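You operate a simulated robot arm through the tools that you are given. There is no shell and no other tool. Be economical: measure what you need, move in short steps, check, and stop when the job is done.

You are at the controls of a simulated robot arm. One attempt, no reset.

Task
Retest the seated red tip at 3 bar, then rack it.
Fine: its own empty rack slot; drain the old catch first; one shot; grey knob to nought before the clear tester lid opens; shut it again.

The check looks at the end state, three seconds after you hand in, the way a careful person would. Anything else that was tipped, shoved, dropped, spilled or broken makes it a failure. A push-on lid holds only when it is set on centred and level and pressed home; a screw cap is set on level and turned clockwise until tight.

Robot
A 6-joint arm with a two-finger parallel gripper, fixed in place. Base frame: the origin is at the foot of the arm, x ahead of it, y to its left, z up; the work surface is at about z = 0.854. Units: m, degrees, N and s.
With the tool pointing down near the work surface it reaches from about 0.24 to 0.64 m from the base axis. Its first joint turns from -66.0 to 66.0 degrees. Payload 2.7 kg.
The tool frame sits at the grasp point between the pads (the TCP): z along the fingers, y along the line on which they close. The tips reach 0.023 m beyond it. Largest opening 0.094 m; finger width 0.038, thickness 0.01; the body of the gripper, 0.054 by 0.096 m, starts 0.039 m behind the TCP.
Orientation is that of the tool frame in the base frame, as [roll, pitch, yaw] about the fixed x, y, z axes, in that order (R = Rz(yaw) Ry(pitch) Rx(roll)). With the fingers straight down and closing along the base's y, the tool's x points along the base's -x, its y along +y and its z along -z.

Tools
- The arm moves only by the tool arm_command. Its argument "targets" is a list of rows, each a list of 6 numbers: the shift along the tool's x, y, z in units of 500 mm (1.0 is 500 mm), then the turn, a rotation vector about the tool's x, y, z in units of 60 degrees (1.0 is 60 degrees). In form: [[tx, ty, tz, ax, ay, az], ...]. A call has 1 to 8 rows; each row is the pose to reach, as a shift and turn from the pose commanded when the call began, along the tool's axes at that moment. "claw" is the opening, from 0 (shut) to 1 (fully open), set as the call begins (left out, the last holds). A call with a number of a shift or a turn outside -1 to 1 is refused whole. A row lasts 0.2 s, in which the tool goes at most 0.05 m and 8.6 degrees; a call with a longer step from one row to the next is refused whole, and so is a gripper value outside its range. A pose out of reach is approached as far as the arm can. The call stops where the force on the tool passes 70 N (or 10 N more than at its start, if that is more) or the arm is blocked; 0.2 s more then pass. The fingers move at their own pace (about 0.045 m/s each) and stop on an object; they squeeze with about 20 N. The grip force told is the motor's: it shows also when the fingers shut on nothing. Time passes only in rows, and 0.2 s behind the last, so rows that repeat a pose let the fingers close. It gives the time, the measured TCP pose, the force on the tool (base axes), the opening and the grip force at its end, in the units of the frame above (readings bear some noise), and new pictures: "views" is both (left out), scene, wrist or none.
- Cameras (640 x 400 px; columns grow to the right, rows downward): "scene" is fixed at [0.0856, -0.4401, 1.41]; the picture's right is [0.67, -0.75, 0.00], its down [-0.40, -0.36, -0.84] and it looks along [0.63, 0.56, -0.54] (base axes); focal length 273 px, centre (320, 200). "wrist" rides on the gripper at [-0.039, 0, -0.044] in the tool frame; the picture's right is [0.00, -1.00, 0.00], its down [0.97, 0.00, -0.24] and it looks along [0.24, 0.00, 0.97] (tool axes); focal length 218 px, centre (320, 200). There is no depth. A picture from a camera that has moved, and an enlarged one, comes with that camera's place and axes in the base frame and with its lens.
- close_up(camera, box): a new picture of the part [left, top, right, bottom] of that camera's present view, enlarged. The clock stands still meanwhile.
- sign_off(): hands the job in; it is judged then, once.

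Work in short steps. Places have to be worked out from the pictures, the camera data and where the tool is seen: move nearer, look again, correct. Check each grasp and each placing, and mend what went wrong. You have 120 turns and 150 pictures in all, those below and enlarged ones among them. Open the gripper and draw the arm clear of the work before you hand the job in, unless the task says otherwise; then end with one line.

The tools are called after "Emit:" by a JSON object that holds its "method" and its "body". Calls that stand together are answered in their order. arm_command: Moves the arm, as the interface text tells. Its arguments: {"type":"object","properties":{"targets":{"type":"array","items":{"type":"array","items":{"type":"number"}}},"claw":{"type":"number"},"views":{"type":"string","enum":["both","scene","wrist","none"]}},"required":["targets"]} The other tools are called the same way: close_up (camera, box) takes an enlarged picture of a part of a camera's view; sign_off () hands the job in.

At the start:

```text
time_s: 0.0
tcp_pos: [0.3528, 0.0641, 1.2747]
tool_rot: [179.8, 0.1, -179.9]
ft_force: [-0.5, 0.4, 0.4]
width: 0.0941
grip_force: 0.0
```

scene: 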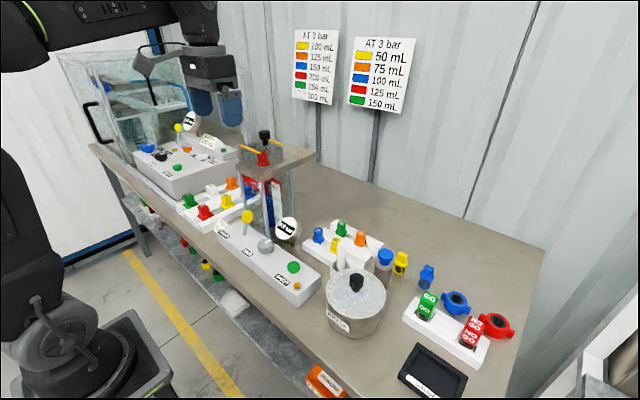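
wrist: 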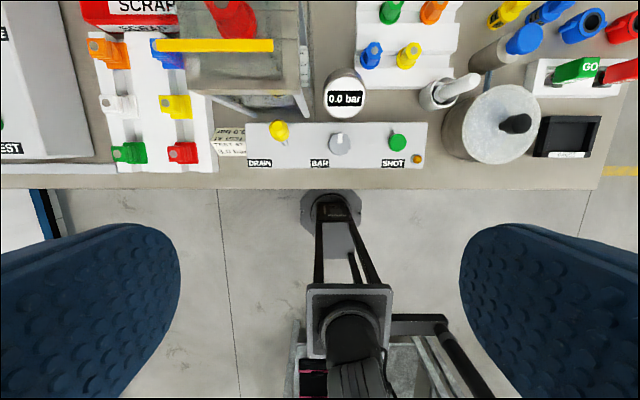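

I start by enlarging the parts of the scene to understand the testers and racks.

Emit:
{"method": "close_up", "body": {"camera": "scene", "box": [200, 110, 340, 310]}}

Emit:
{"method": "close_up", "body": {"camera": "scene", "box": [60, 40, 260, 230]}}

Emit:
{"method": "close_up", "body": {"camera": "wrist", "box": [80, 0, 440, 190]}}

Emit:
{"method": "close_up", "body": {"camera": "scene", "box": [290, 20, 530, 370]}}

```text
2.00 times, centred on (270, 210) of scene
camera zoom: at [0.0856, -0.4401, 1.41], right [0.67, -0.75, 0.0], down [-0.4, -0.36, -0.84], along [0.63, 0.56, -0.54], focal length 545 px, centre (420, 180)
```

zoom: 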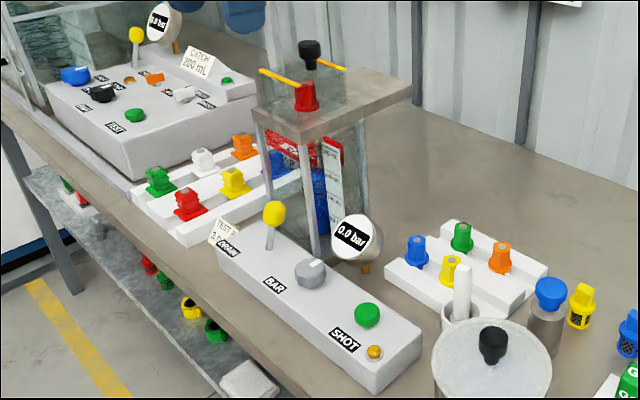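

```text
2.11 times, centred on (160, 135) of scene
camera zoom: at [0.0856, -0.4401, 1.41], right [0.67, -0.75, 0.0], down [-0.4, -0.36, -0.84], along [0.63, 0.56, -0.54], focal length 574 px, centre (657, 337)
```

zoom: 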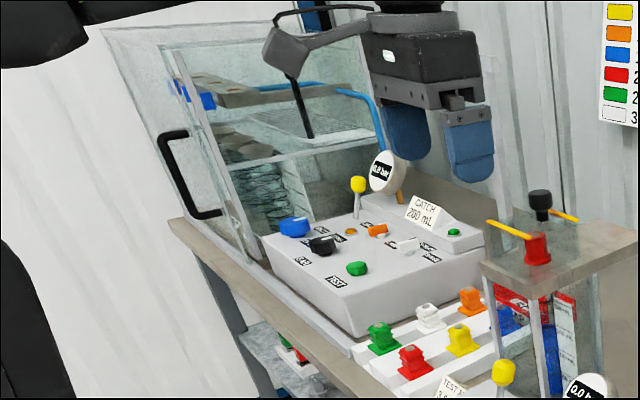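

```text
1.78 times, centred on (260, 95) of wrist
camera zoom: at [0.393, 0.0641, 1.3173], right [0.0, -1.0, 0.0], down [-0.97, 0.0, 0.24], along [-0.24, 0.0, -0.97], focal length 388 px, centre (427, 387)
```

zoom: 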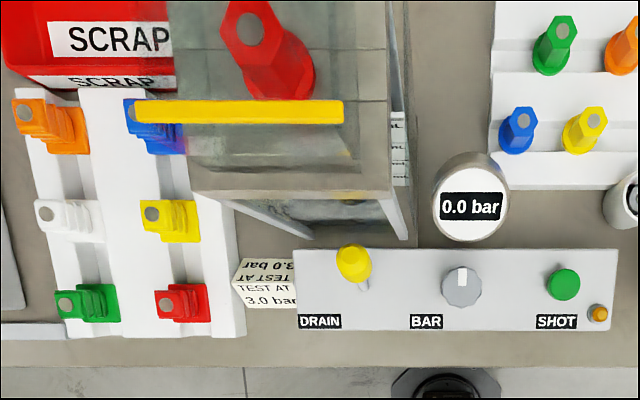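

```text
1.14 times, centred on (410, 195) of scene
camera zoom: at [0.0856, -0.4401, 1.41], right [0.67, -0.75, 0.0], down [-0.4, -0.36, -0.84], along [0.63, 0.56, -0.54], focal length 312 px, centre (217, 206)
```

zoom: 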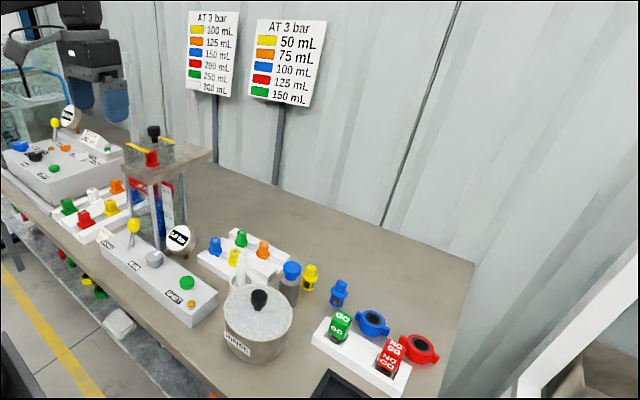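

The red tip (hex style) sits in the tower tester at about (0.52, 0.15, 1.09) under a clear lid. I move over the tower to look from above.

Emit:
{"method": "arm_command", "body": {"targets": [[-0.09, 0.02, 0, 0, 0, 0], [-0.18, 0.04, 0, 0, 0, 0], [-0.26, 0.06, 0, 0, 0, 0], [-0.26, 0.06, 0, 0, 0, 0]], "views": "both"}}

```text
time_s: 1.0
tcp_pos: [0.4824, 0.0939, 1.2733]
tool_rot: [179.9, 0.0, -179.9]
ft_force: [-0.4, 0.0, -0.1]
width: 0.0939
grip_force: 0.0
camera wrist: at [0.523, 0.0948, 1.3161], right [0.0, -1.0, 0.0], down [-0.97, 0.0, 0.24], along [-0.24, 0.0, -0.97], focal length 218 px, centre (320, 200)
```

scene: 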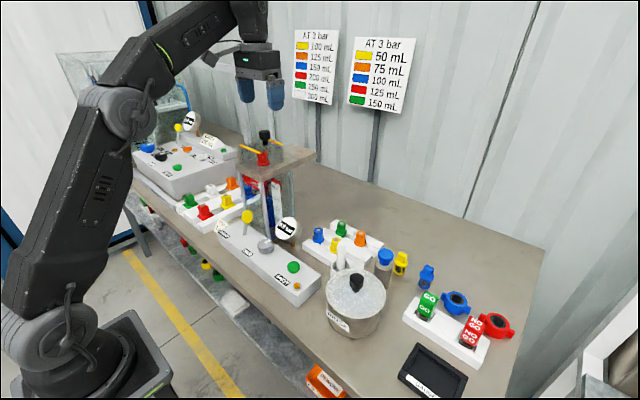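
wrist: 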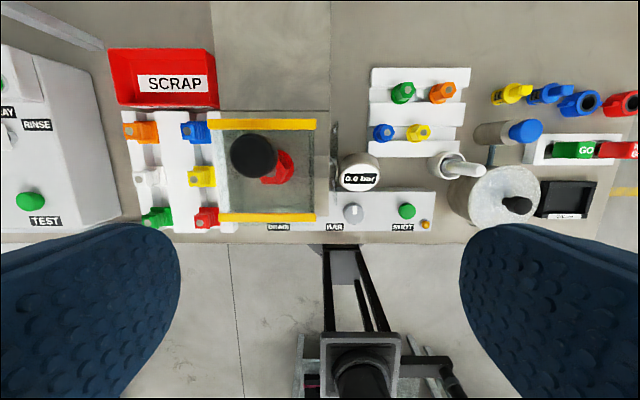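

Emit:
{"method": "close_up", "body": {"camera": "wrist", "box": [190, 90, 350, 240]}}

Emit:
{"method": "close_up", "body": {"camera": "wrist", "box": [340, 50, 560, 240]}}

Emit:
{"method": "close_up", "body": {"camera": "scene", "box": [220, 120, 330, 210]}}

Emit:
{"method": "close_up", "body": {"camera": "scene", "box": [290, 205, 420, 290]}}

```text
2.67 times, centred on (270, 165) of wrist
camera zoom: at [0.523, 0.0948, 1.3161], right [0.0, -1.0, 0.0], down [-0.97, 0.0, 0.24], along [-0.24, 0.0, -0.97], focal length 582 px, centre (453, 293)
```

zoom: 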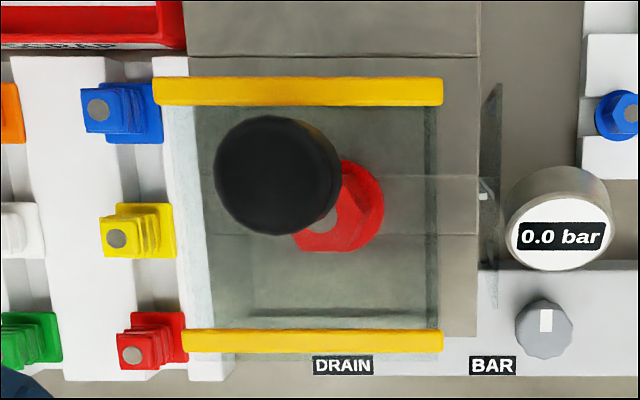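

```text
2.11 times, centred on (450, 145) of wrist
camera zoom: at [0.523, 0.0948, 1.3161], right [0.0, -1.0, 0.0], down [-0.97, 0.0, 0.24], along [-0.24, 0.0, -0.97], focal length 460 px, centre (46, 316)
```

zoom: 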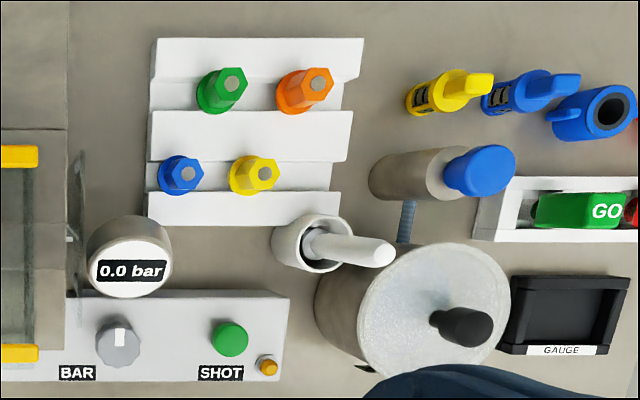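

```text
4.44 times, centred on (275, 165) of scene
camera zoom: at [0.0856, -0.4401, 1.41], right [0.67, -0.75, 0.0], down [-0.4, -0.36, -0.84], along [0.63, 0.56, -0.54], focal length 1211 px, centre (520, 356)
```

zoom: 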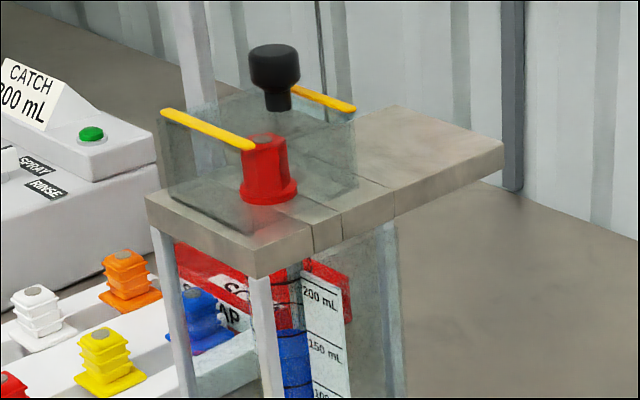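

```text
4.71 times, centred on (355, 248) of scene
camera zoom: at [0.0856, -0.4401, 1.41], right [0.67, -0.75, 0.0], down [-0.4, -0.36, -0.84], along [0.63, 0.56, -0.54], focal length 1283 px, centre (155, -24)
```

zoom: 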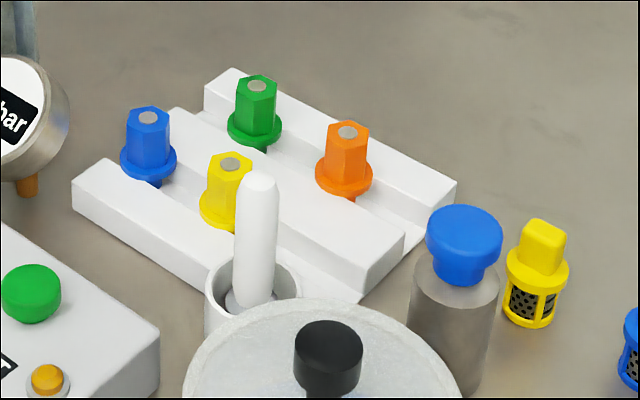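

The lid is a clear cover centred near (0.50, 0.14), top z≈1.14 with a black knob; the panel controls lie around x=0.40. I move to look at the panel closer.

Emit:
{"method": "arm_command", "body": {"targets": [[0.06, -0.06, 0, 0, 0, 0], [0.12, -0.12, 0, 0, 0, 0], [0.144, -0.148, 0.08, 0, 0, 0], [0.144, -0.148, 0.17, 0, 0, 0], [0.144, -0.148, 0.26, 0, 0, 0], [0.144, -0.148, 0.3, 0, 0, 0]], "views": "both"}}

```text
time_s: 2.4
tcp_pos: [0.4126, 0.0199, 1.1219]
tool_rot: [180.0, 0.0, -180.0]
ft_force: [-0.8, 0.2, 0.0]
width: 0.0938
grip_force: 0.0
camera wrist: at [0.4525, 0.0197, 1.1664], right [0.0, -1.0, 0.0], down [-0.97, 0.0, 0.24], along [-0.24, 0.0, -0.97], focal length 218 px, centre (320, 200)
```

scene: 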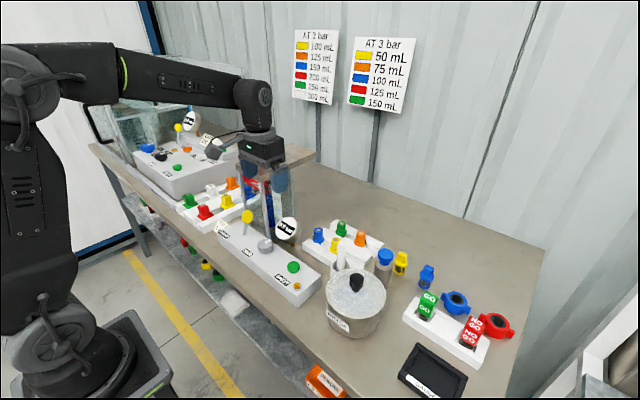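
wrist: 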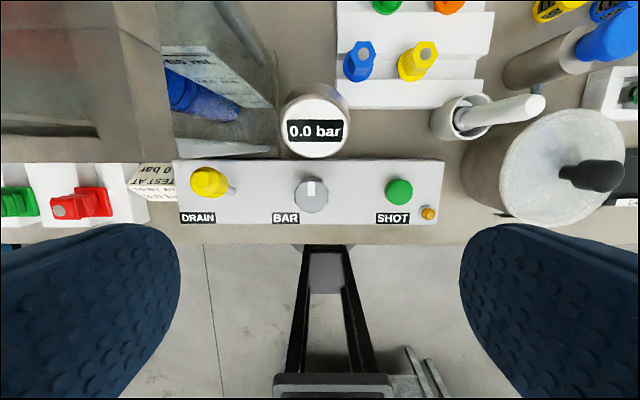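

Emit:
{"method": "close_up", "body": {"camera": "wrist", "box": [130, 130, 290, 230]}}

Emit:
{"method": "close_up", "body": {"camera": "wrist", "box": [260, 140, 450, 230]}}

Emit:
{"method": "close_up", "body": {"camera": "scene", "box": [210, 170, 330, 310]}}

```text
4.00 times, centred on (210, 180) of wrist
camera zoom: at [0.4525, 0.0197, 1.1664], right [0.0, -1.0, 0.0], down [-0.97, 0.0, 0.24], along [-0.24, 0.0, -0.97], focal length 873 px, centre (760, 280)
```

zoom: 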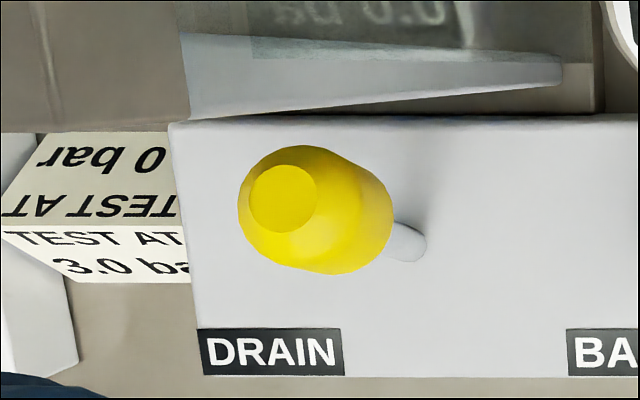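

```text
3.37 times, centred on (355, 185) of wrist
camera zoom: at [0.4525, 0.0197, 1.1664], right [0.0, -1.0, 0.0], down [-0.97, 0.0, 0.24], along [-0.24, 0.0, -0.97], focal length 735 px, centre (202, 250)
```

zoom: 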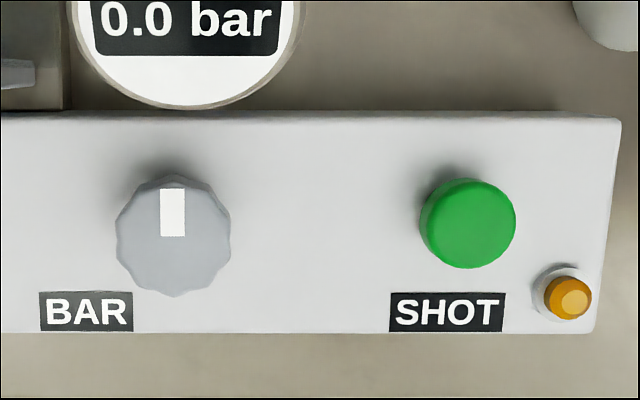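

```text
2.86 times, centred on (270, 240) of scene
camera zoom: at [0.0856, -0.4401, 1.41], right [0.67, -0.75, 0.0], down [-0.4, -0.36, -0.84], along [0.63, 0.56, -0.54], focal length 779 px, centre (463, 86)
```

zoom: 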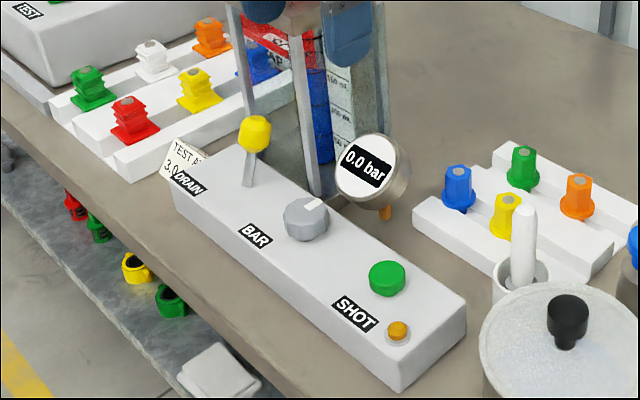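

The drain lever leans +x (back), ball near (0.417, 0.135, 0.95), and looks like it pulls forward to drain. The tower is close behind it, so I tilt the tool 45° (fingers forward-down) and stage in front of the lever.

Emit:
{"method": "arm_command", "body": {"targets": [[0.05, 0.04, 0.02, 0, -0.13, 0], [0.1, 0.08, 0.05, 0, -0.26, 0], [0.14, 0.14, 0.08, 0, -0.39, 0], [0.17, 0.2, 0.12, 0, -0.52, 0], [0.18, 0.23, 0.16, 0, -0.65, 0], [0.18, 0.23, 0.2, 0, -0.75, 0], [0.18, 0.23, 0.2, 0, -0.75, 0]], "claw": 0.5, "views": "both"}}

```text
time_s: 4.0
tcp_pos: [0.3402, 0.1482, 1.0314]
tool_rot: [179.8, 45.1, -180.0]
ft_force: [-1.1, -0.4, -0.2]
width: 0.047
grip_force: 0.1
out of reach, approached as far as the arm can: row 6, 7
camera wrist: at [0.3378, 0.1482, 1.089], right [0.0, -1.0, 0.0], down [-0.86, 0.0, -0.52], along [0.52, 0.0, -0.86], focal length 218 px, centre (320, 200)
```

scene: 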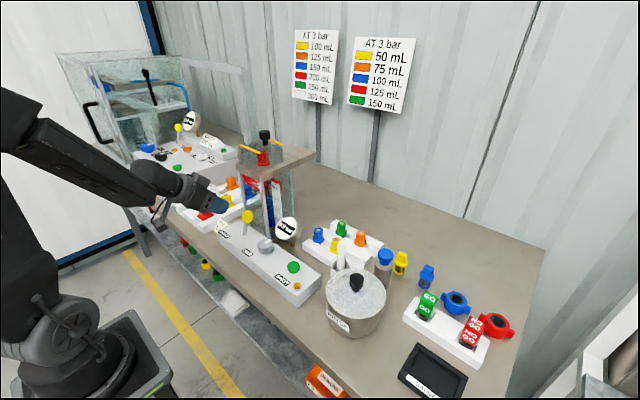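
wrist: 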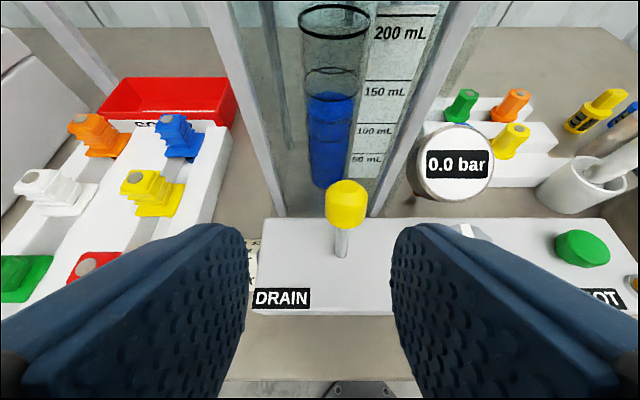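

Ball at about (0.4175, 0.129, 0.95), and the cylinder reads ~150 mL. I advance halfway along the tool and check how the reference behaves.

Emit:
{"method": "arm_command", "body": {"targets": [[0, -0.02, 0.05, 0, 0, 0], [0.004, -0.038, 0.1, 0, 0, 0], [0.004, -0.038, 0.1, 0, 0, 0]], "views": "wrist"}}

```text
time_s: 4.8
tcp_pos: [0.3743, 0.1301, 0.9937]
tool_rot: [179.7, 45.0, 179.9]
ft_force: [-1.0, -0.6, -0.9]
width: 0.0471
grip_force: 0.1
camera wrist: at [0.3724, 0.1305, 1.0521], right [0.0, -1.0, 0.0], down [-0.86, 0.0, -0.52], along [0.52, 0.0, -0.86], focal length 218 px, centre (320, 200)
```

wrist: 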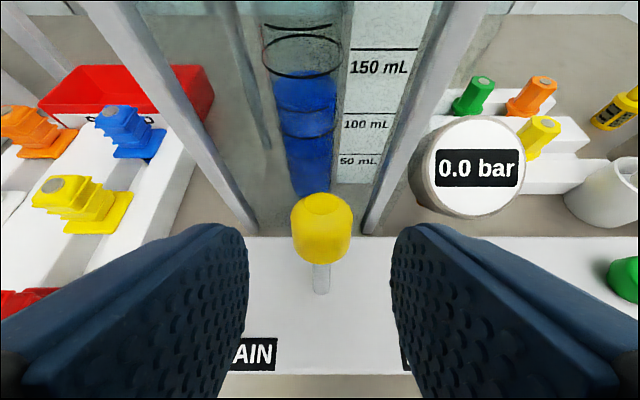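

The reference follows the reached pose. I advance onto the ball with the fingers open, then close.

Emit:
{"method": "arm_command", "body": {"targets": [[0.003, 0, 0.06, 0, 0, 0], [0.006, -0.002, 0.119, 0, 0, 0], [0.006, -0.002, 0.119, 0, 0, 0]], "views": "scene"}}

Emit:
{"method": "arm_command", "body": {"targets": [[0, 0, 0, 0, 0, 0], [0, 0, 0, 0, 0, 0], [0, 0, 0, 0, 0, 0]], "claw": 0.0, "views": "wrist"}}

```text
time_s: 5.6
tcp_pos: [0.4155, 0.1293, 0.9519]
tool_rot: [179.8, 45.1, 179.8]
ft_force: [1.0, -0.8, -0.1]
width: 0.0471
grip_force: 0.1
```

scene: 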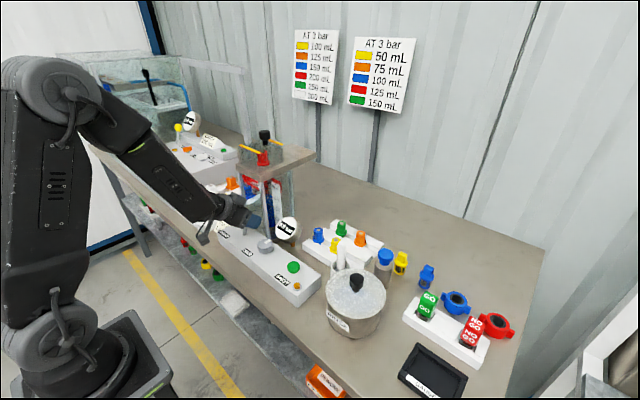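

```text
time_s: 6.4
tcp_pos: [0.4146, 0.1302, 0.9517]
tool_rot: [179.9, 45.1, -180.0]
ft_force: [3.3, 14.3, -5.1]
width: 0.0291
grip_force: 45.0
camera wrist: at [0.413, 0.1299, 1.0089], right [0.0, -1.0, 0.0], down [-0.86, 0.0, -0.52], along [0.52, 0.0, -0.86], focal length 218 px, centre (320, 200)
```

wrist: 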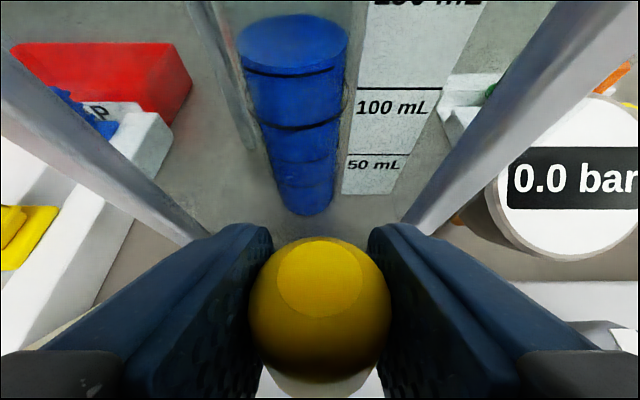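

Ball gripped. I pull it forward (−x) along its arc.

Emit:
{"method": "arm_command", "body": {"targets": [[0.01, 0.002, -0.015, 0, 0, 0], [0.021, 0.003, -0.03, 0, 0, 0], [0.035, 0.003, -0.042, 0, 0, 0], [0.051, 0.003, -0.051, 0, 0, 0], [0.051, 0.003, -0.051, 0, 0, 0]], "views": "wrist"}}

```text
time_s: 7.6
tcp_pos: [0.3825, 0.1288, 0.9547]
tool_rot: [179.5, 45.9, 179.7]
ft_force: [16.1, 6.4, 18.8]
width: 0.0295
grip_force: 45.1
camera wrist: at [0.3793, 0.1297, 1.0134], right [0.0, -1.0, 0.0], down [-0.85, 0.0, -0.53], along [0.53, 0.0, -0.85], focal length 218 px, centre (320, 200)
```

wrist: 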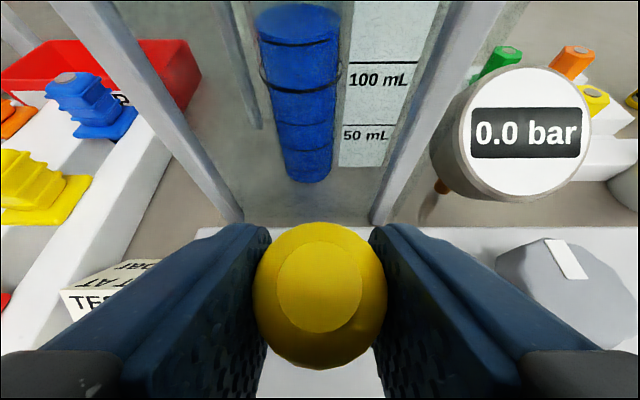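

Lever is at its forward stop. I wait to see whether the level drops.

Emit:
{"method": "arm_command", "body": {"targets": [[0, 0, 0, 0, 0, 0], [0, 0, 0, 0, 0, 0], [0, 0, 0, 0, 0, 0], [0, 0, 0, 0, 0, 0], [0, 0, 0, 0, 0, 0], [0, 0, 0, 0, 0, 0], [0, 0, 0, 0, 0, 0], [0, 0, 0, 0, 0, 0]], "views": "wrist"}}

```text
time_s: 9.4
tcp_pos: [0.3821, 0.1299, 0.9564]
tool_rot: [179.7, 45.9, 179.8]
ft_force: [10.3, 7.2, 27.7]
width: 0.0292
grip_force: 44.8
camera wrist: at [0.3791, 0.1298, 1.0133], right [0.0, -1.0, 0.0], down [-0.85, 0.0, -0.53], along [0.53, 0.0, -0.85], focal length 218 px, centre (320, 200)
```

wrist: 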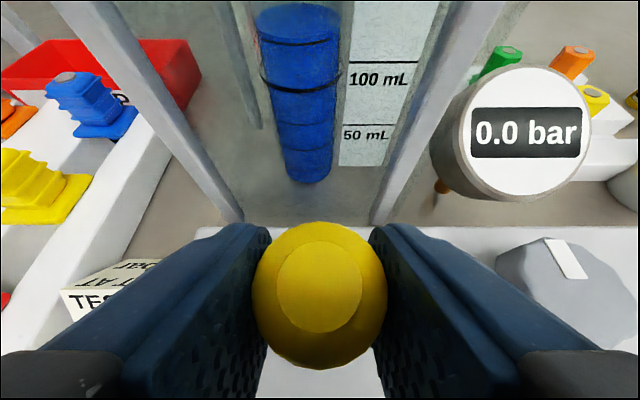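

The level is unchanged and the lever still pushes up, so it may have further to go. I pull another 15 mm forward with slight lift.

Emit:
{"method": "arm_command", "body": {"targets": [[0.002, 0, -0.014, 0, 0, 0], [0.012, 0, -0.024, 0, 0, 0], [0.022, 0, -0.034, 0, 0, 0], [0.022, 0, -0.034, 0, 0, 0], [0.022, 0, -0.034, 0, 0, 0]], "views": "wrist"}}

```text
time_s: 10.6
tcp_pos: [0.3616, 0.1299, 0.9572]
tool_rot: [179.8, 45.2, -179.9]
ft_force: [30.9, 28.7, -21.1]
width: 0.0293
grip_force: 45.0
camera wrist: at [0.3581, 0.1297, 1.0147], right [0.0, -1.0, 0.0], down [-0.85, 0.0, -0.52], along [0.52, 0.0, -0.85], focal length 218 px, centre (320, 200)
```

wrist: 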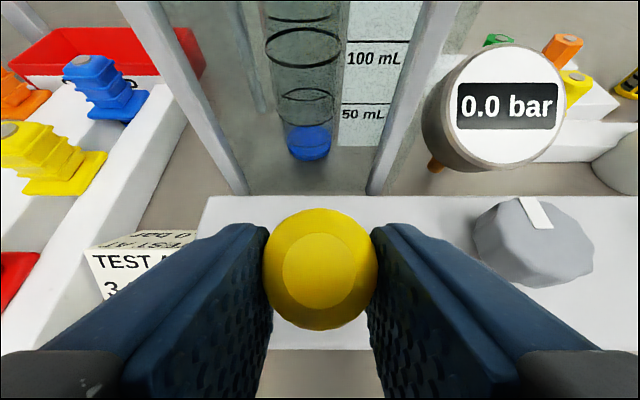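

It is draining now. I hold.

Emit:
{"method": "arm_command", "body": {"targets": [[0.002, 0, 0.0, 0, 0, 0], [0.003, 0, 0.001, 0, 0, 0], [0.003, 0, 0.001, 0, 0, 0], [0.003, 0, 0.001, 0, 0, 0], [0.003, 0, 0.001, 0, 0, 0], [0.003, 0, 0.001, 0, 0, 0], [0.003, 0, 0.001, 0, 0, 0], [0.003, 0, 0.001, 0, 0, 0]], "views": "wrist"}}

```text
time_s: 12.4
tcp_pos: [0.3604, 0.1283, 0.9581]
tool_rot: [179.6, 45.6, 179.9]
ft_force: [5.8, 19.2, 25.5]
width: 0.0292
grip_force: 44.6
camera wrist: at [0.3572, 0.1297, 1.0146], right [0.0, -1.0, 0.0], down [-0.85, 0.0, -0.53], along [0.53, 0.0, -0.85], focal length 218 px, centre (320, 200)
```

wrist: 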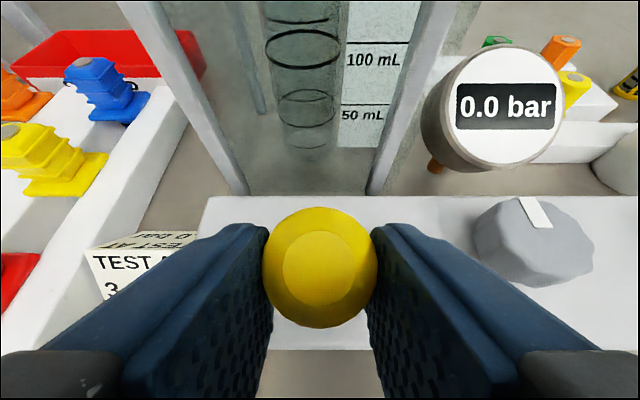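

The cylinder is empty. I swing the lever back to its rear (closed) position along the same arc.

Emit:
{"method": "arm_command", "body": {"targets": [[-0.02, 0.002, 0.018, 0, 0, 0], [-0.042, 0.002, 0.037, 0, 0, 0], [-0.057, 0.002, 0.062, 0, 0, 0], [-0.071, 0.002, 0.088, 0, 0, 0], [-0.073, 0.002, 0.091, 0, 0, 0], [-0.073, 0.002, 0.091, 0, 0, 0]], "views": "wrist"}}

```text
time_s: 13.8
tcp_pos: [0.413, 0.1298, 0.9474]
tool_rot: [179.8, 44.6, -180.0]
ft_force: [-28.7, 3.1, 2.6]
width: 0.0289
grip_force: 45.2
camera wrist: at [0.4109, 0.1299, 1.0048], right [0.0, -1.0, 0.0], down [-0.86, 0.0, -0.51], along [0.51, 0.0, -0.86], focal length 218 px, centre (320, 200)
```

wrist: 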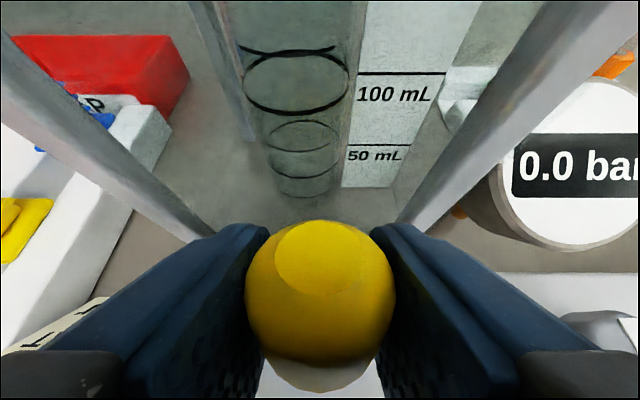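

It is against the rear stop. I release and back out along the tool axis.

Emit:
{"method": "arm_command", "body": {"targets": [[0, 0, 0, 0, 0, 0], [0, 0, 0, 0, 0, 0], [0, 0, 0, 0, 0, 0], [0, 0, -0.08, 0, 0, 0], [0, 0, -0.16, 0, 0, 0], [0, 0, -0.2, 0, 0, 0]], "claw": 0.6, "views": "both"}}

```text
time_s: 15.2
tcp_pos: [0.3506, 0.1328, 1.0205]
tool_rot: [179.9, 45.0, -179.9]
ft_force: [0.4, 0.8, -0.2]
width: 0.0567
grip_force: 0.1
out of reach, approached as far as the arm can: row 6
camera wrist: at [0.3485, 0.133, 1.077], right [0.0, -1.0, 0.0], down [-0.86, 0.0, -0.52], along [0.52, 0.0, -0.86], focal length 218 px, centre (320, 200)
```

scene: 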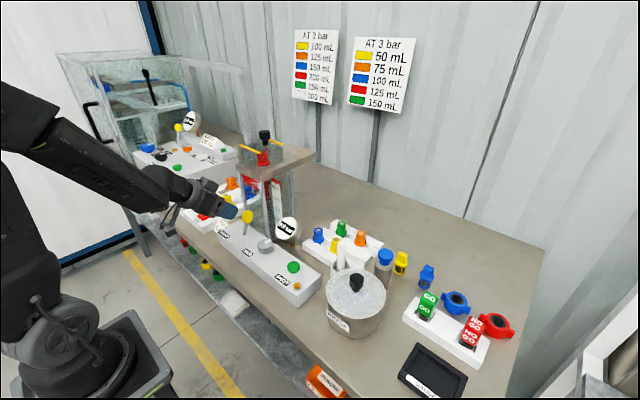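
wrist: 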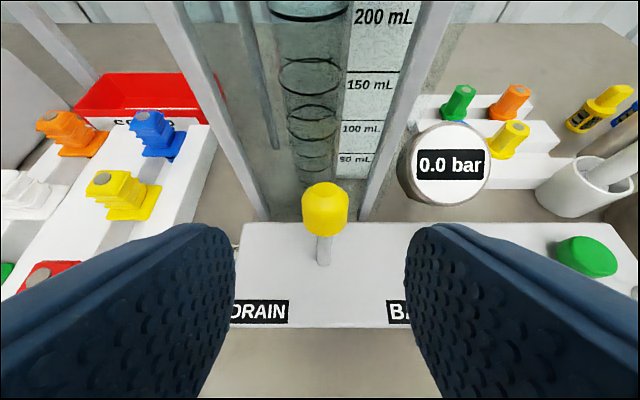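

Lever is closed again and the cylinder is empty. Next I go above the grey knob at about (0.396, 0.03, 0.91) with a 25° lean to stay clear of the gauge.

Emit:
{"method": "arm_command", "body": {"targets": [[0.0, -0.06, 0.0, 0, 0.1, 0], [0.005, -0.13, 0.02, 0, 0.2, 0], [0.014, -0.206, 0.042, 0, 0.333, 0], [0.014, -0.206, 0.042, 0, 0.333, 0]], "views": "both"}}

```text
time_s: 16.2
tcp_pos: [0.36, 0.0297, 0.9991]
tool_rot: [179.9, 25.1, 180.0]
ft_force: [-0.7, -0.3, -0.1]
width: 0.0564
grip_force: 0.1
camera wrist: at [0.3783, 0.0307, 1.0557], right [0.0, -1.0, 0.0], down [-0.98, 0.0, -0.19], along [0.19, 0.0, -0.98], focal length 218 px, centre (320, 200)
```

scene: 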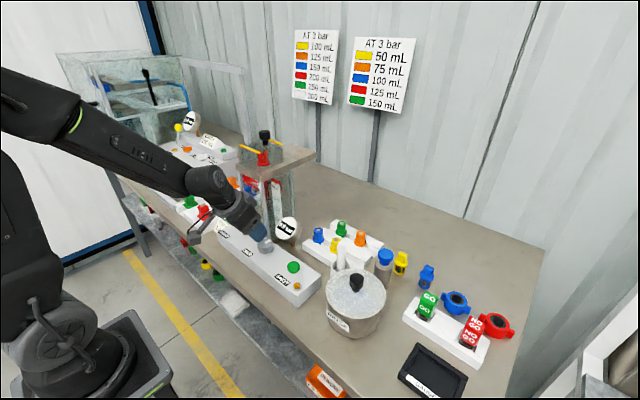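
wrist: 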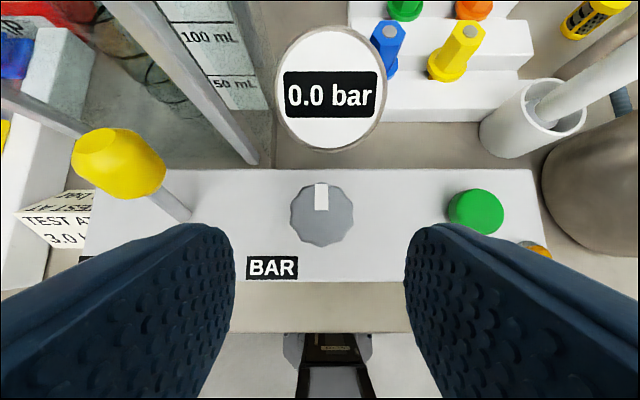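

Knob confirmed at (0.395, 0.0295). I descend onto it and close.

Emit:
{"method": "arm_command", "body": {"targets": [[0.002, 0, 0.075, 0, 0, 0], [0.005, 0, 0.148, 0, 0, 0], [0.005, 0, 0.148, 0, 0, 0]], "views": "none"}}

Emit:
{"method": "arm_command", "body": {"targets": [[0, 0, 0, 0, 0, 0], [0, 0, 0, 0, 0, 0], [0, 0, 0, 0, 0, 0]], "claw": 0.0, "views": "wrist"}}

```text
time_s: 17.0
tcp_pos: [0.3906, 0.0294, 0.9467]
tool_rot: [-179.6, 26.0, 179.9]
ft_force: [-0.3, -0.8, 0.4]
width: 0.0563
grip_force: 0.0
out of reach, approached as far as the arm can: row 2
```

```text
time_s: 17.8
tcp_pos: [0.3906, 0.0309, 0.9476]
tool_rot: [-179.8, 25.9, -179.9]
ft_force: [1.6, 18.9, -6.6]
width: 0.0396
grip_force: 45.0
camera wrist: at [0.4074, 0.0302, 1.0035], right [0.0, -1.0, 0.0], down [-0.98, 0.0, -0.21], along [0.21, 0.0, -0.98], focal length 218 px, centre (320, 200)
```

wrist: 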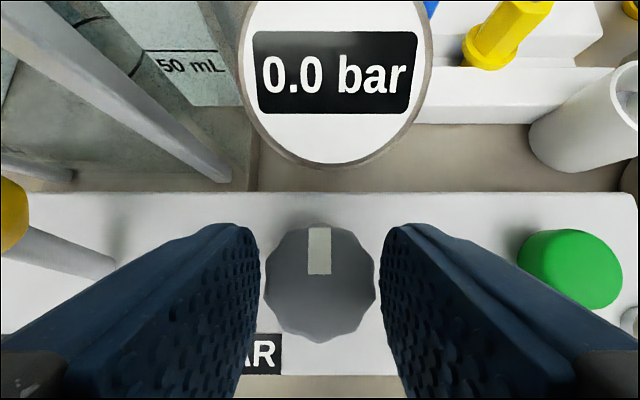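

The lean limited the depth (z 0.947), so the grip is only on the knob's edge. I release, reduce the lean to 10°, and go down to z≈0.927.

Emit:
{"method": "arm_command", "body": {"targets": [[0, 0, 0, 0, 0, 0], [0, 0, 0, 0, 0, 0], [-0.023, -0.002, -0.04, 0, 0.13, 0], [-0.023, -0.002, -0.04, 0, 0.262, 0], [-0.004, -0.002, 0.0, 0, 0.262, 0], [0.015, -0.002, 0.037, 0, 0.262, 0], [0.015, -0.002, 0.037, 0, 0.262, 0]], "claw": 0.6, "views": "wrist"}}

```text
time_s: 19.0
tcp_pos: [0.402, 0.0194, 0.9518]
tool_rot: [-178.5, 13.2, 179.5]
ft_force: [1.1, -1.4, 6.4]
width: 0.0554
grip_force: 0.2
out of reach, approached as far as the arm can: row 3, 4
stopped in row 5: the force on the tool passed its limit (the readings are from after the stop); the commanded pose is now the measured one
camera wrist: at [0.4307, 0.0209, 1.0033], right [-0.01, -1.0, 0.03], down [-1.0, 0.01, 0.01], along [-0.01, -0.03, -1.0], focal length 218 px, centre (320, 200)
```

wrist: 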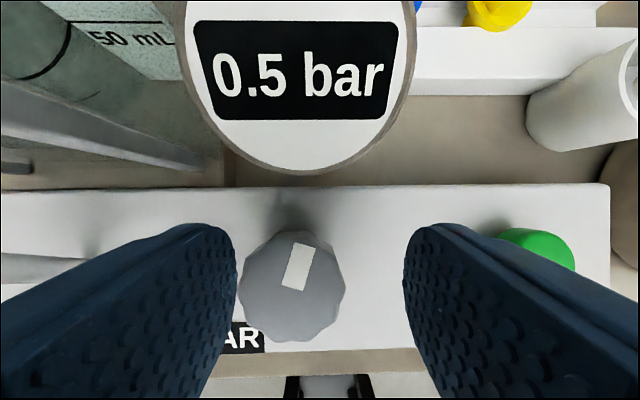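

The arm hit a limit, drifted in y and brushed the knob (now 0.5 bar, clockwise = up). I back straight up and re-align.

Emit:
{"method": "arm_command", "body": {"targets": [[0, 0, -0.05, 0, 0, 0], [0, 0, -0.1, 0, 0, 0], [0.02, 0.02, -0.14, 0, 0, 0], [0.02, 0.02, -0.14, 0, 0, 0]], "views": "both"}}

```text
time_s: 20.0
tcp_pos: [0.3769, 0.0336, 1.0173]
tool_rot: [-178.5, 12.9, 179.5]
ft_force: [-0.3, -0.4, -0.2]
width: 0.0565
grip_force: 0.0
camera wrist: at [0.4049, 0.034, 1.0689], right [-0.01, -1.0, 0.03], down [-1.0, 0.01, 0.02], along [-0.02, -0.03, -1.0], focal length 218 px, centre (320, 200)
```

scene: 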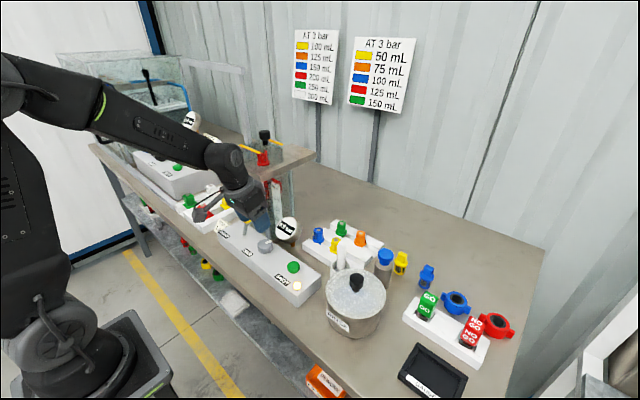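
wrist: 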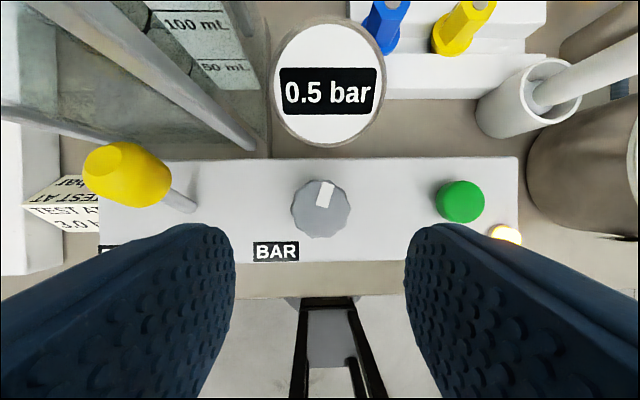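

I straighten the tool to ~5° lean and level roll, and align over the knob before descending.

Emit:
{"method": "arm_command", "body": {"targets": [[-0.005, -0.004, 0.03, -0.025, 0.07, 0], [-0.011, -0.008, 0.068, -0.025, 0.133, 0], [-0.011, -0.008, 0.068, -0.025, 0.133, 0]], "views": "wrist"}}

```text
time_s: 20.8
tcp_pos: [0.3887, 0.0278, 0.9864]
tool_rot: [180.0, 4.7, 179.4]
ft_force: [-0.1, 0.3, -0.2]
width: 0.0563
grip_force: 0.1
camera wrist: at [0.4245, 0.0269, 1.0328], right [-0.01, -1.0, 0.0], down [-0.99, 0.01, 0.16], along [-0.16, 0.0, -0.99], focal length 218 px, centre (320, 200)
```

wrist: 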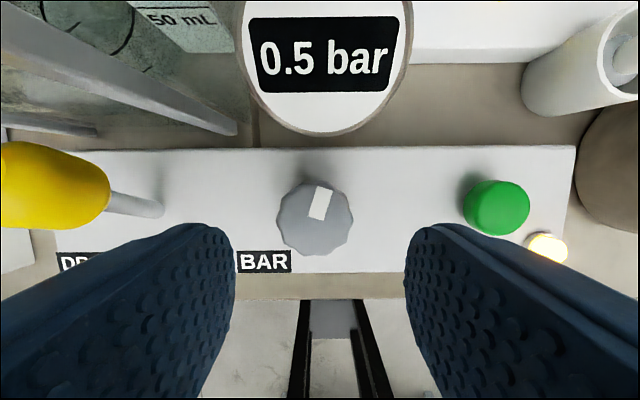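

Gauge edge is near x≈0.438, so I go vertical over the knob, then yaw −30° so a clockwise turn of 60° fits.

Emit:
{"method": "arm_command", "body": {"targets": [[-0.005, 0.003, 0.02, 0, 0.078, 0.01], [-0.01, 0.003, 0.04, 0, 0.078, 0.01], [-0.01, 0.003, 0.04, 0, 0.078, 0.01]], "claw": 0.5, "views": "none"}}

Emit:
{"method": "arm_command", "body": {"targets": [[0, 0, 0, 0, 0, -0.13], [0, 0, 0, 0, 0, -0.26], [0, 0, 0, 0, 0, -0.39], [0, 0, 0, 0, 0, -0.5], [0, 0, 0, 0, 0, -0.5]], "views": "both"}}

```text
time_s: 21.6
tcp_pos: [0.3947, 0.029, 0.9659]
tool_rot: [180.0, 0.3, 178.8]
ft_force: [0.2, 0.6, -0.8]
width: 0.0469
grip_force: 0.1
```

```text
time_s: 22.8
tcp_pos: [0.396, 0.0287, 0.9657]
tool_rot: [-179.9, 0.4, -151.2]
ft_force: [0.8, 0.8, 0.2]
width: 0.0469
grip_force: 0.1
camera wrist: at [0.4301, 0.0473, 1.0092], right [0.48, -0.88, 0.0], down [-0.85, -0.47, 0.24], along [-0.2, -0.12, -0.97], focal length 218 px, centre (320, 200)
```

scene: 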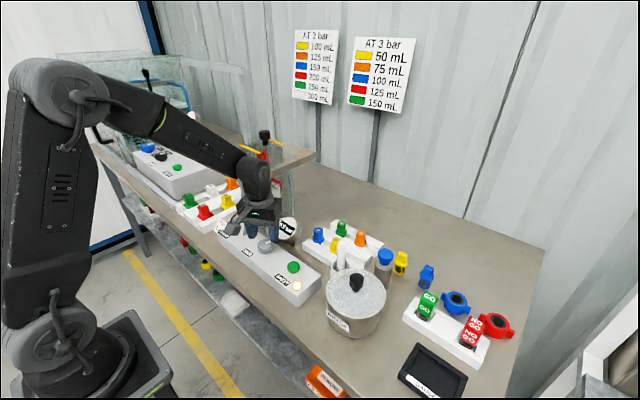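
wrist: 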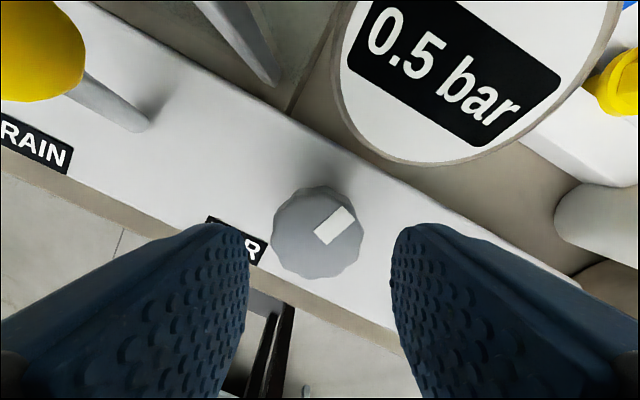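

Aligned. I descend to z≈0.925 and then close on the knob.

Emit:
{"method": "arm_command", "body": {"targets": [[0, 0.001, 0.04, 0, 0, 0], [0, 0.001, 0.08, 0, 0, 0], [0, 0.001, 0.08, 0, 0, 0]], "views": "none"}}

Emit:
{"method": "arm_command", "body": {"targets": [[0, 0, 0, 0, 0, 0], [0, 0, 0, 0, 0, 0]], "claw": 0.0, "views": "wrist"}}

```text
time_s: 23.6
tcp_pos: [0.3966, 0.0288, 0.9267]
tool_rot: [-179.8, 0.3, -151.2]
ft_force: [0.9, 0.0, -1.2]
width: 0.0469
grip_force: 0.1
```

```text
time_s: 24.2
tcp_pos: [0.3967, 0.0298, 0.9263]
tool_rot: [-179.9, 0.2, -151.3]
ft_force: [-10.9, 24.7, 2.3]
width: 0.0395
grip_force: 45.0
camera wrist: at [0.4306, 0.0489, 0.9693], right [0.48, -0.88, 0.0], down [-0.85, -0.47, 0.24], along [-0.21, -0.11, -0.97], focal length 218 px, centre (320, 200)
```

wrist: 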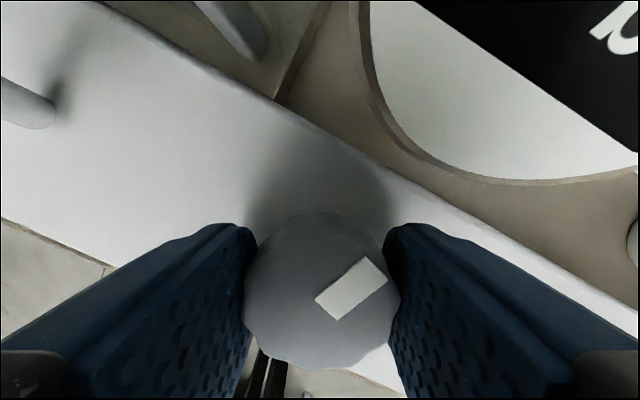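

Knob held firmly. I turn clockwise 60° about the tool axis.

Emit:
{"method": "arm_command", "body": {"targets": [[0, 0.002, 0, 0, 0, 0.13], [0, 0.002, 0, 0, 0, 0.26], [0, 0.002, 0, 0, 0, 0.39], [0, 0.002, 0, 0, 0, 0.52], [0, 0.002, 0, 0, 0, 0.65], [0, 0.002, 0, 0, 0, 0.78], [0, 0.002, 0, 0, 0, 0.9], [0, 0.002, 0, 0, 0, 1.0]], "views": "both"}}

```text
time_s: 26.0
tcp_pos: [0.3944, 0.0307, 0.9266]
tool_rot: [179.9, 0.2, 148.7]
ft_force: [7.0, 10.0, -15.7]
width: 0.0397
grip_force: 45.1
camera wrist: at [0.4295, 0.0095, 0.9694], right [-0.52, -0.85, 0.0], down [-0.83, 0.5, 0.23], along [-0.2, 0.13, -0.97], focal length 218 px, centre (320, 200)
```

scene: 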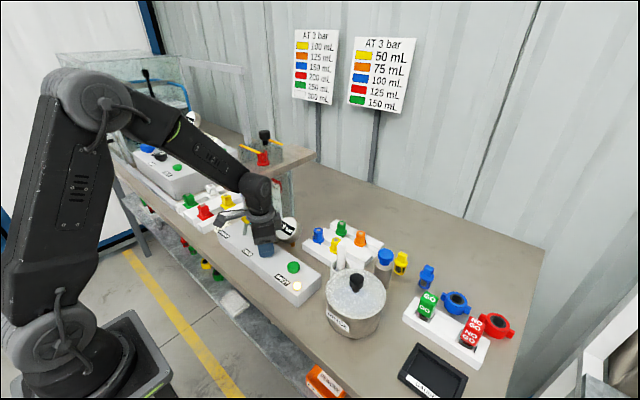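
wrist: 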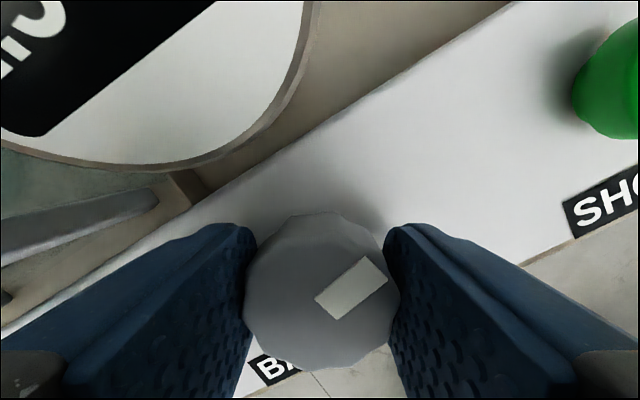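

I release and lift to read the gauge.

Emit:
{"method": "arm_command", "body": {"targets": [[0, 0, 0, 0, 0, 0], [0, 0, -0.08, 0, 0, 0], [0, 0, -0.12, 0, 0, -0.12], [0, 0, -0.12, 0, 0, -0.24], [0, 0, -0.12, 0, 0, -0.36], [0, 0, -0.12, 0, 0, -0.48], [0, 0, -0.12, 0, 0, -0.5]], "claw": 0.5, "views": "wrist"}}

```text
time_s: 27.6
tcp_pos: [0.3951, 0.0296, 0.9857]
tool_rot: [179.9, 0.4, 178.9]
ft_force: [0.9, 0.4, 0.3]
width: 0.047
grip_force: 0.1
camera wrist: at [0.4349, 0.0297, 1.0295], right [-0.02, -1.0, 0.0], down [-0.97, 0.02, 0.23], along [-0.23, 0.01, -0.97], focal length 218 px, centre (320, 200)
```

wrist: 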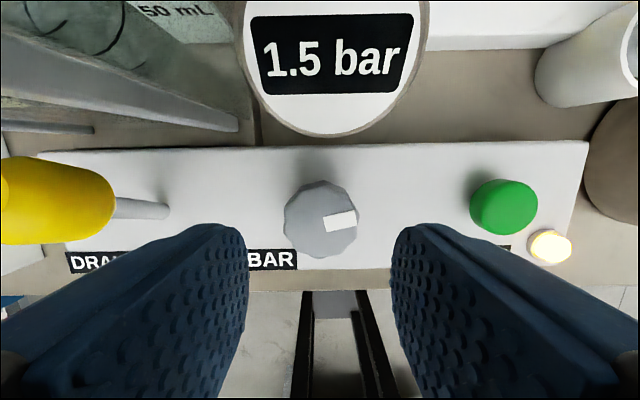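

1.5 bar at about 82° of rotation, so 3 bar needs ~82° more. I pre-yaw −41° and go down again.

Emit:
{"method": "arm_command", "body": {"targets": [[0.002, 0, 0, 0, 0, -0.13], [0, 0, 0, 0, 0, -0.26], [0, 0, 0, 0, 0, -0.39], [0, 0, 0, 0, 0, -0.52], [0, 0, 0, 0, 0, -0.65], [0, 0, 0.04, 0, 0, -0.68], [0, 0, 0.08, 0, 0, -0.68], [0, 0, 0.118, 0, 0, -0.68]], "views": "none"}}

Emit:
{"method": "arm_command", "body": {"targets": [[0, 0.001, 0, 0, 0, 0], [0, 0.002, 0, 0, 0, 0], [0, 0.002, 0, 0, 0, 0]], "claw": 0.0, "views": "wrist"}}

```text
time_s: 29.4
tcp_pos: [0.3948, 0.0301, 0.9274]
tool_rot: [-179.9, 0.3, -140.5]
ft_force: [-0.2, 0.0, -0.2]
width: 0.047
grip_force: 0.1
```

```text
time_s: 30.2
tcp_pos: [0.3954, 0.0292, 0.9278]
tool_rot: [-179.8, 0.3, -140.4]
ft_force: [6.7, -1.6, 3.7]
width: 0.039
grip_force: 45.3
camera wrist: at [0.4257, 0.0547, 0.9706], right [0.64, -0.77, 0.0], down [-0.75, -0.62, 0.23], along [-0.18, -0.15, -0.97], focal length 218 px, centre (320, 200)
```

wrist: 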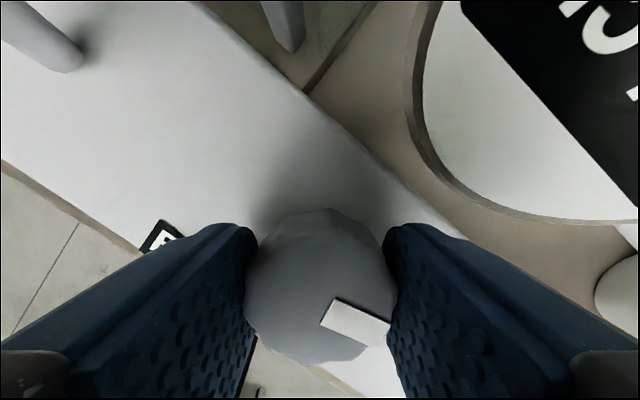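

Gripped. I turn 60° then 22° more clockwise.

Emit:
{"method": "arm_command", "body": {"targets": [[0, 0, 0, 0, 0, 0.13], [0, 0, 0, 0, 0, 0.26], [0, 0, 0, 0, 0, 0.39], [0, 0, 0, 0, 0, 0.52], [0, 0, 0, 0, 0, 0.65], [0, 0, 0, 0, 0, 0.78], [0, 0, 0, 0, 0, 0.9], [0, 0, 0, 0, 0, 1.0]], "views": "none"}}

Emit:
{"method": "arm_command", "body": {"targets": [[0, 0, 0, 0, 0, 0.13], [0, 0, 0, 0, 0, 0.26], [0, 0, 0, 0, 0, 0.37], [0, 0, 0, 0, 0, 0.37]], "views": "none"}}

Emit:
{"method": "arm_command", "body": {"targets": [[0, 0, 0, 0, 0, 0], [0, 0, -0.08, 0, 0, 0], [0, 0, -0.12, 0, 0, -0.12], [0, 0, -0.12, 0, 0, -0.24], [0, 0, -0.12, 0, 0, -0.36], [0, 0, -0.12, 0, 0, -0.48], [0, 0, -0.12, 0, 0, -0.6], [0, 0, -0.12, 0, 0, -0.68]], "claw": 0.5, "views": "wrist"}}

```text
time_s: 32.0
tcp_pos: [0.3939, 0.0286, 0.9281]
tool_rot: [179.8, 0.4, 159.5]
ft_force: [3.7, -18.2, 15.6]
width: 0.0389
grip_force: 44.9
```

```text
time_s: 33.0
tcp_pos: [0.3947, 0.03, 0.9266]
tool_rot: [179.8, 0.3, 137.5]
ft_force: [5.6, -13.5, 15.4]
width: 0.039
grip_force: 45.4
```

```text
time_s: 34.8
tcp_pos: [0.3945, 0.0309, 0.9867]
tool_rot: [-179.9, 0.2, 178.3]
ft_force: [-0.4, -0.5, -0.1]
width: 0.0469
grip_force: 0.0
camera wrist: at [0.4337, 0.0297, 1.03], right [-0.03, -1.0, 0.0], down [-0.97, 0.03, 0.23], along [-0.23, 0.01, -0.97], focal length 218 px, centre (320, 200)
```

wrist: 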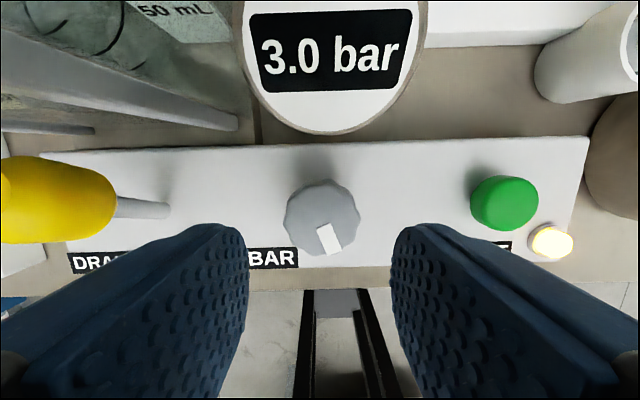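

3.0 bar is set and the lamp is lit. I move with closed fingers above the SHOT button at (0.400, −0.073).

Emit:
{"method": "arm_command", "body": {"targets": [[-0.005, -0.07, 0, 0, 0, 0.01], [-0.012, -0.14, 0, 0, 0, 0.02], [-0.017, -0.208, 0.0, 0, 0, 0.028], [-0.017, -0.208, 0.04, 0, 0, 0.028], [-0.017, -0.208, 0.054, 0, 0, 0.028]], "claw": 0.0, "views": "both"}}

```text
time_s: 36.0
tcp_pos: [0.4, -0.0715, 0.9585]
tool_rot: [-180.0, 0.3, 176.5]
ft_force: [-0.2, 0.2, 0.0]
width: 0.0001
grip_force: 19.9
camera wrist: at [0.4388, -0.0745, 1.0027], right [-0.06, -1.0, 0.0], down [-0.97, 0.06, 0.24], along [-0.24, 0.02, -0.97], focal length 218 px, centre (320, 200)
```

scene: 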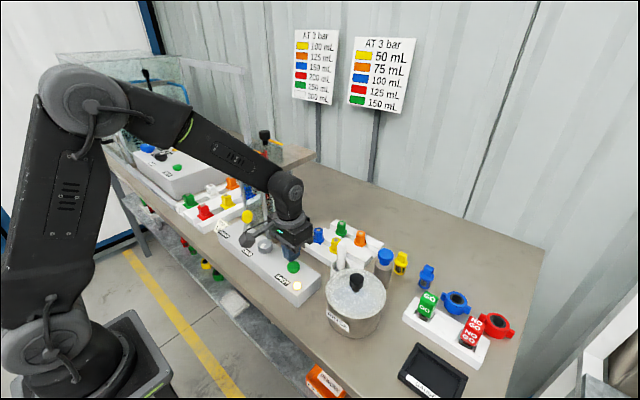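
wrist: 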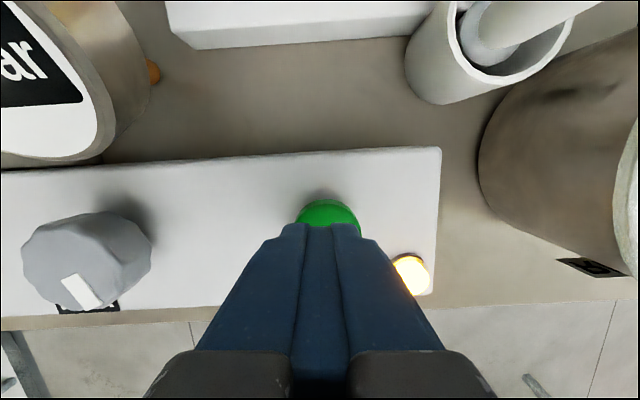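

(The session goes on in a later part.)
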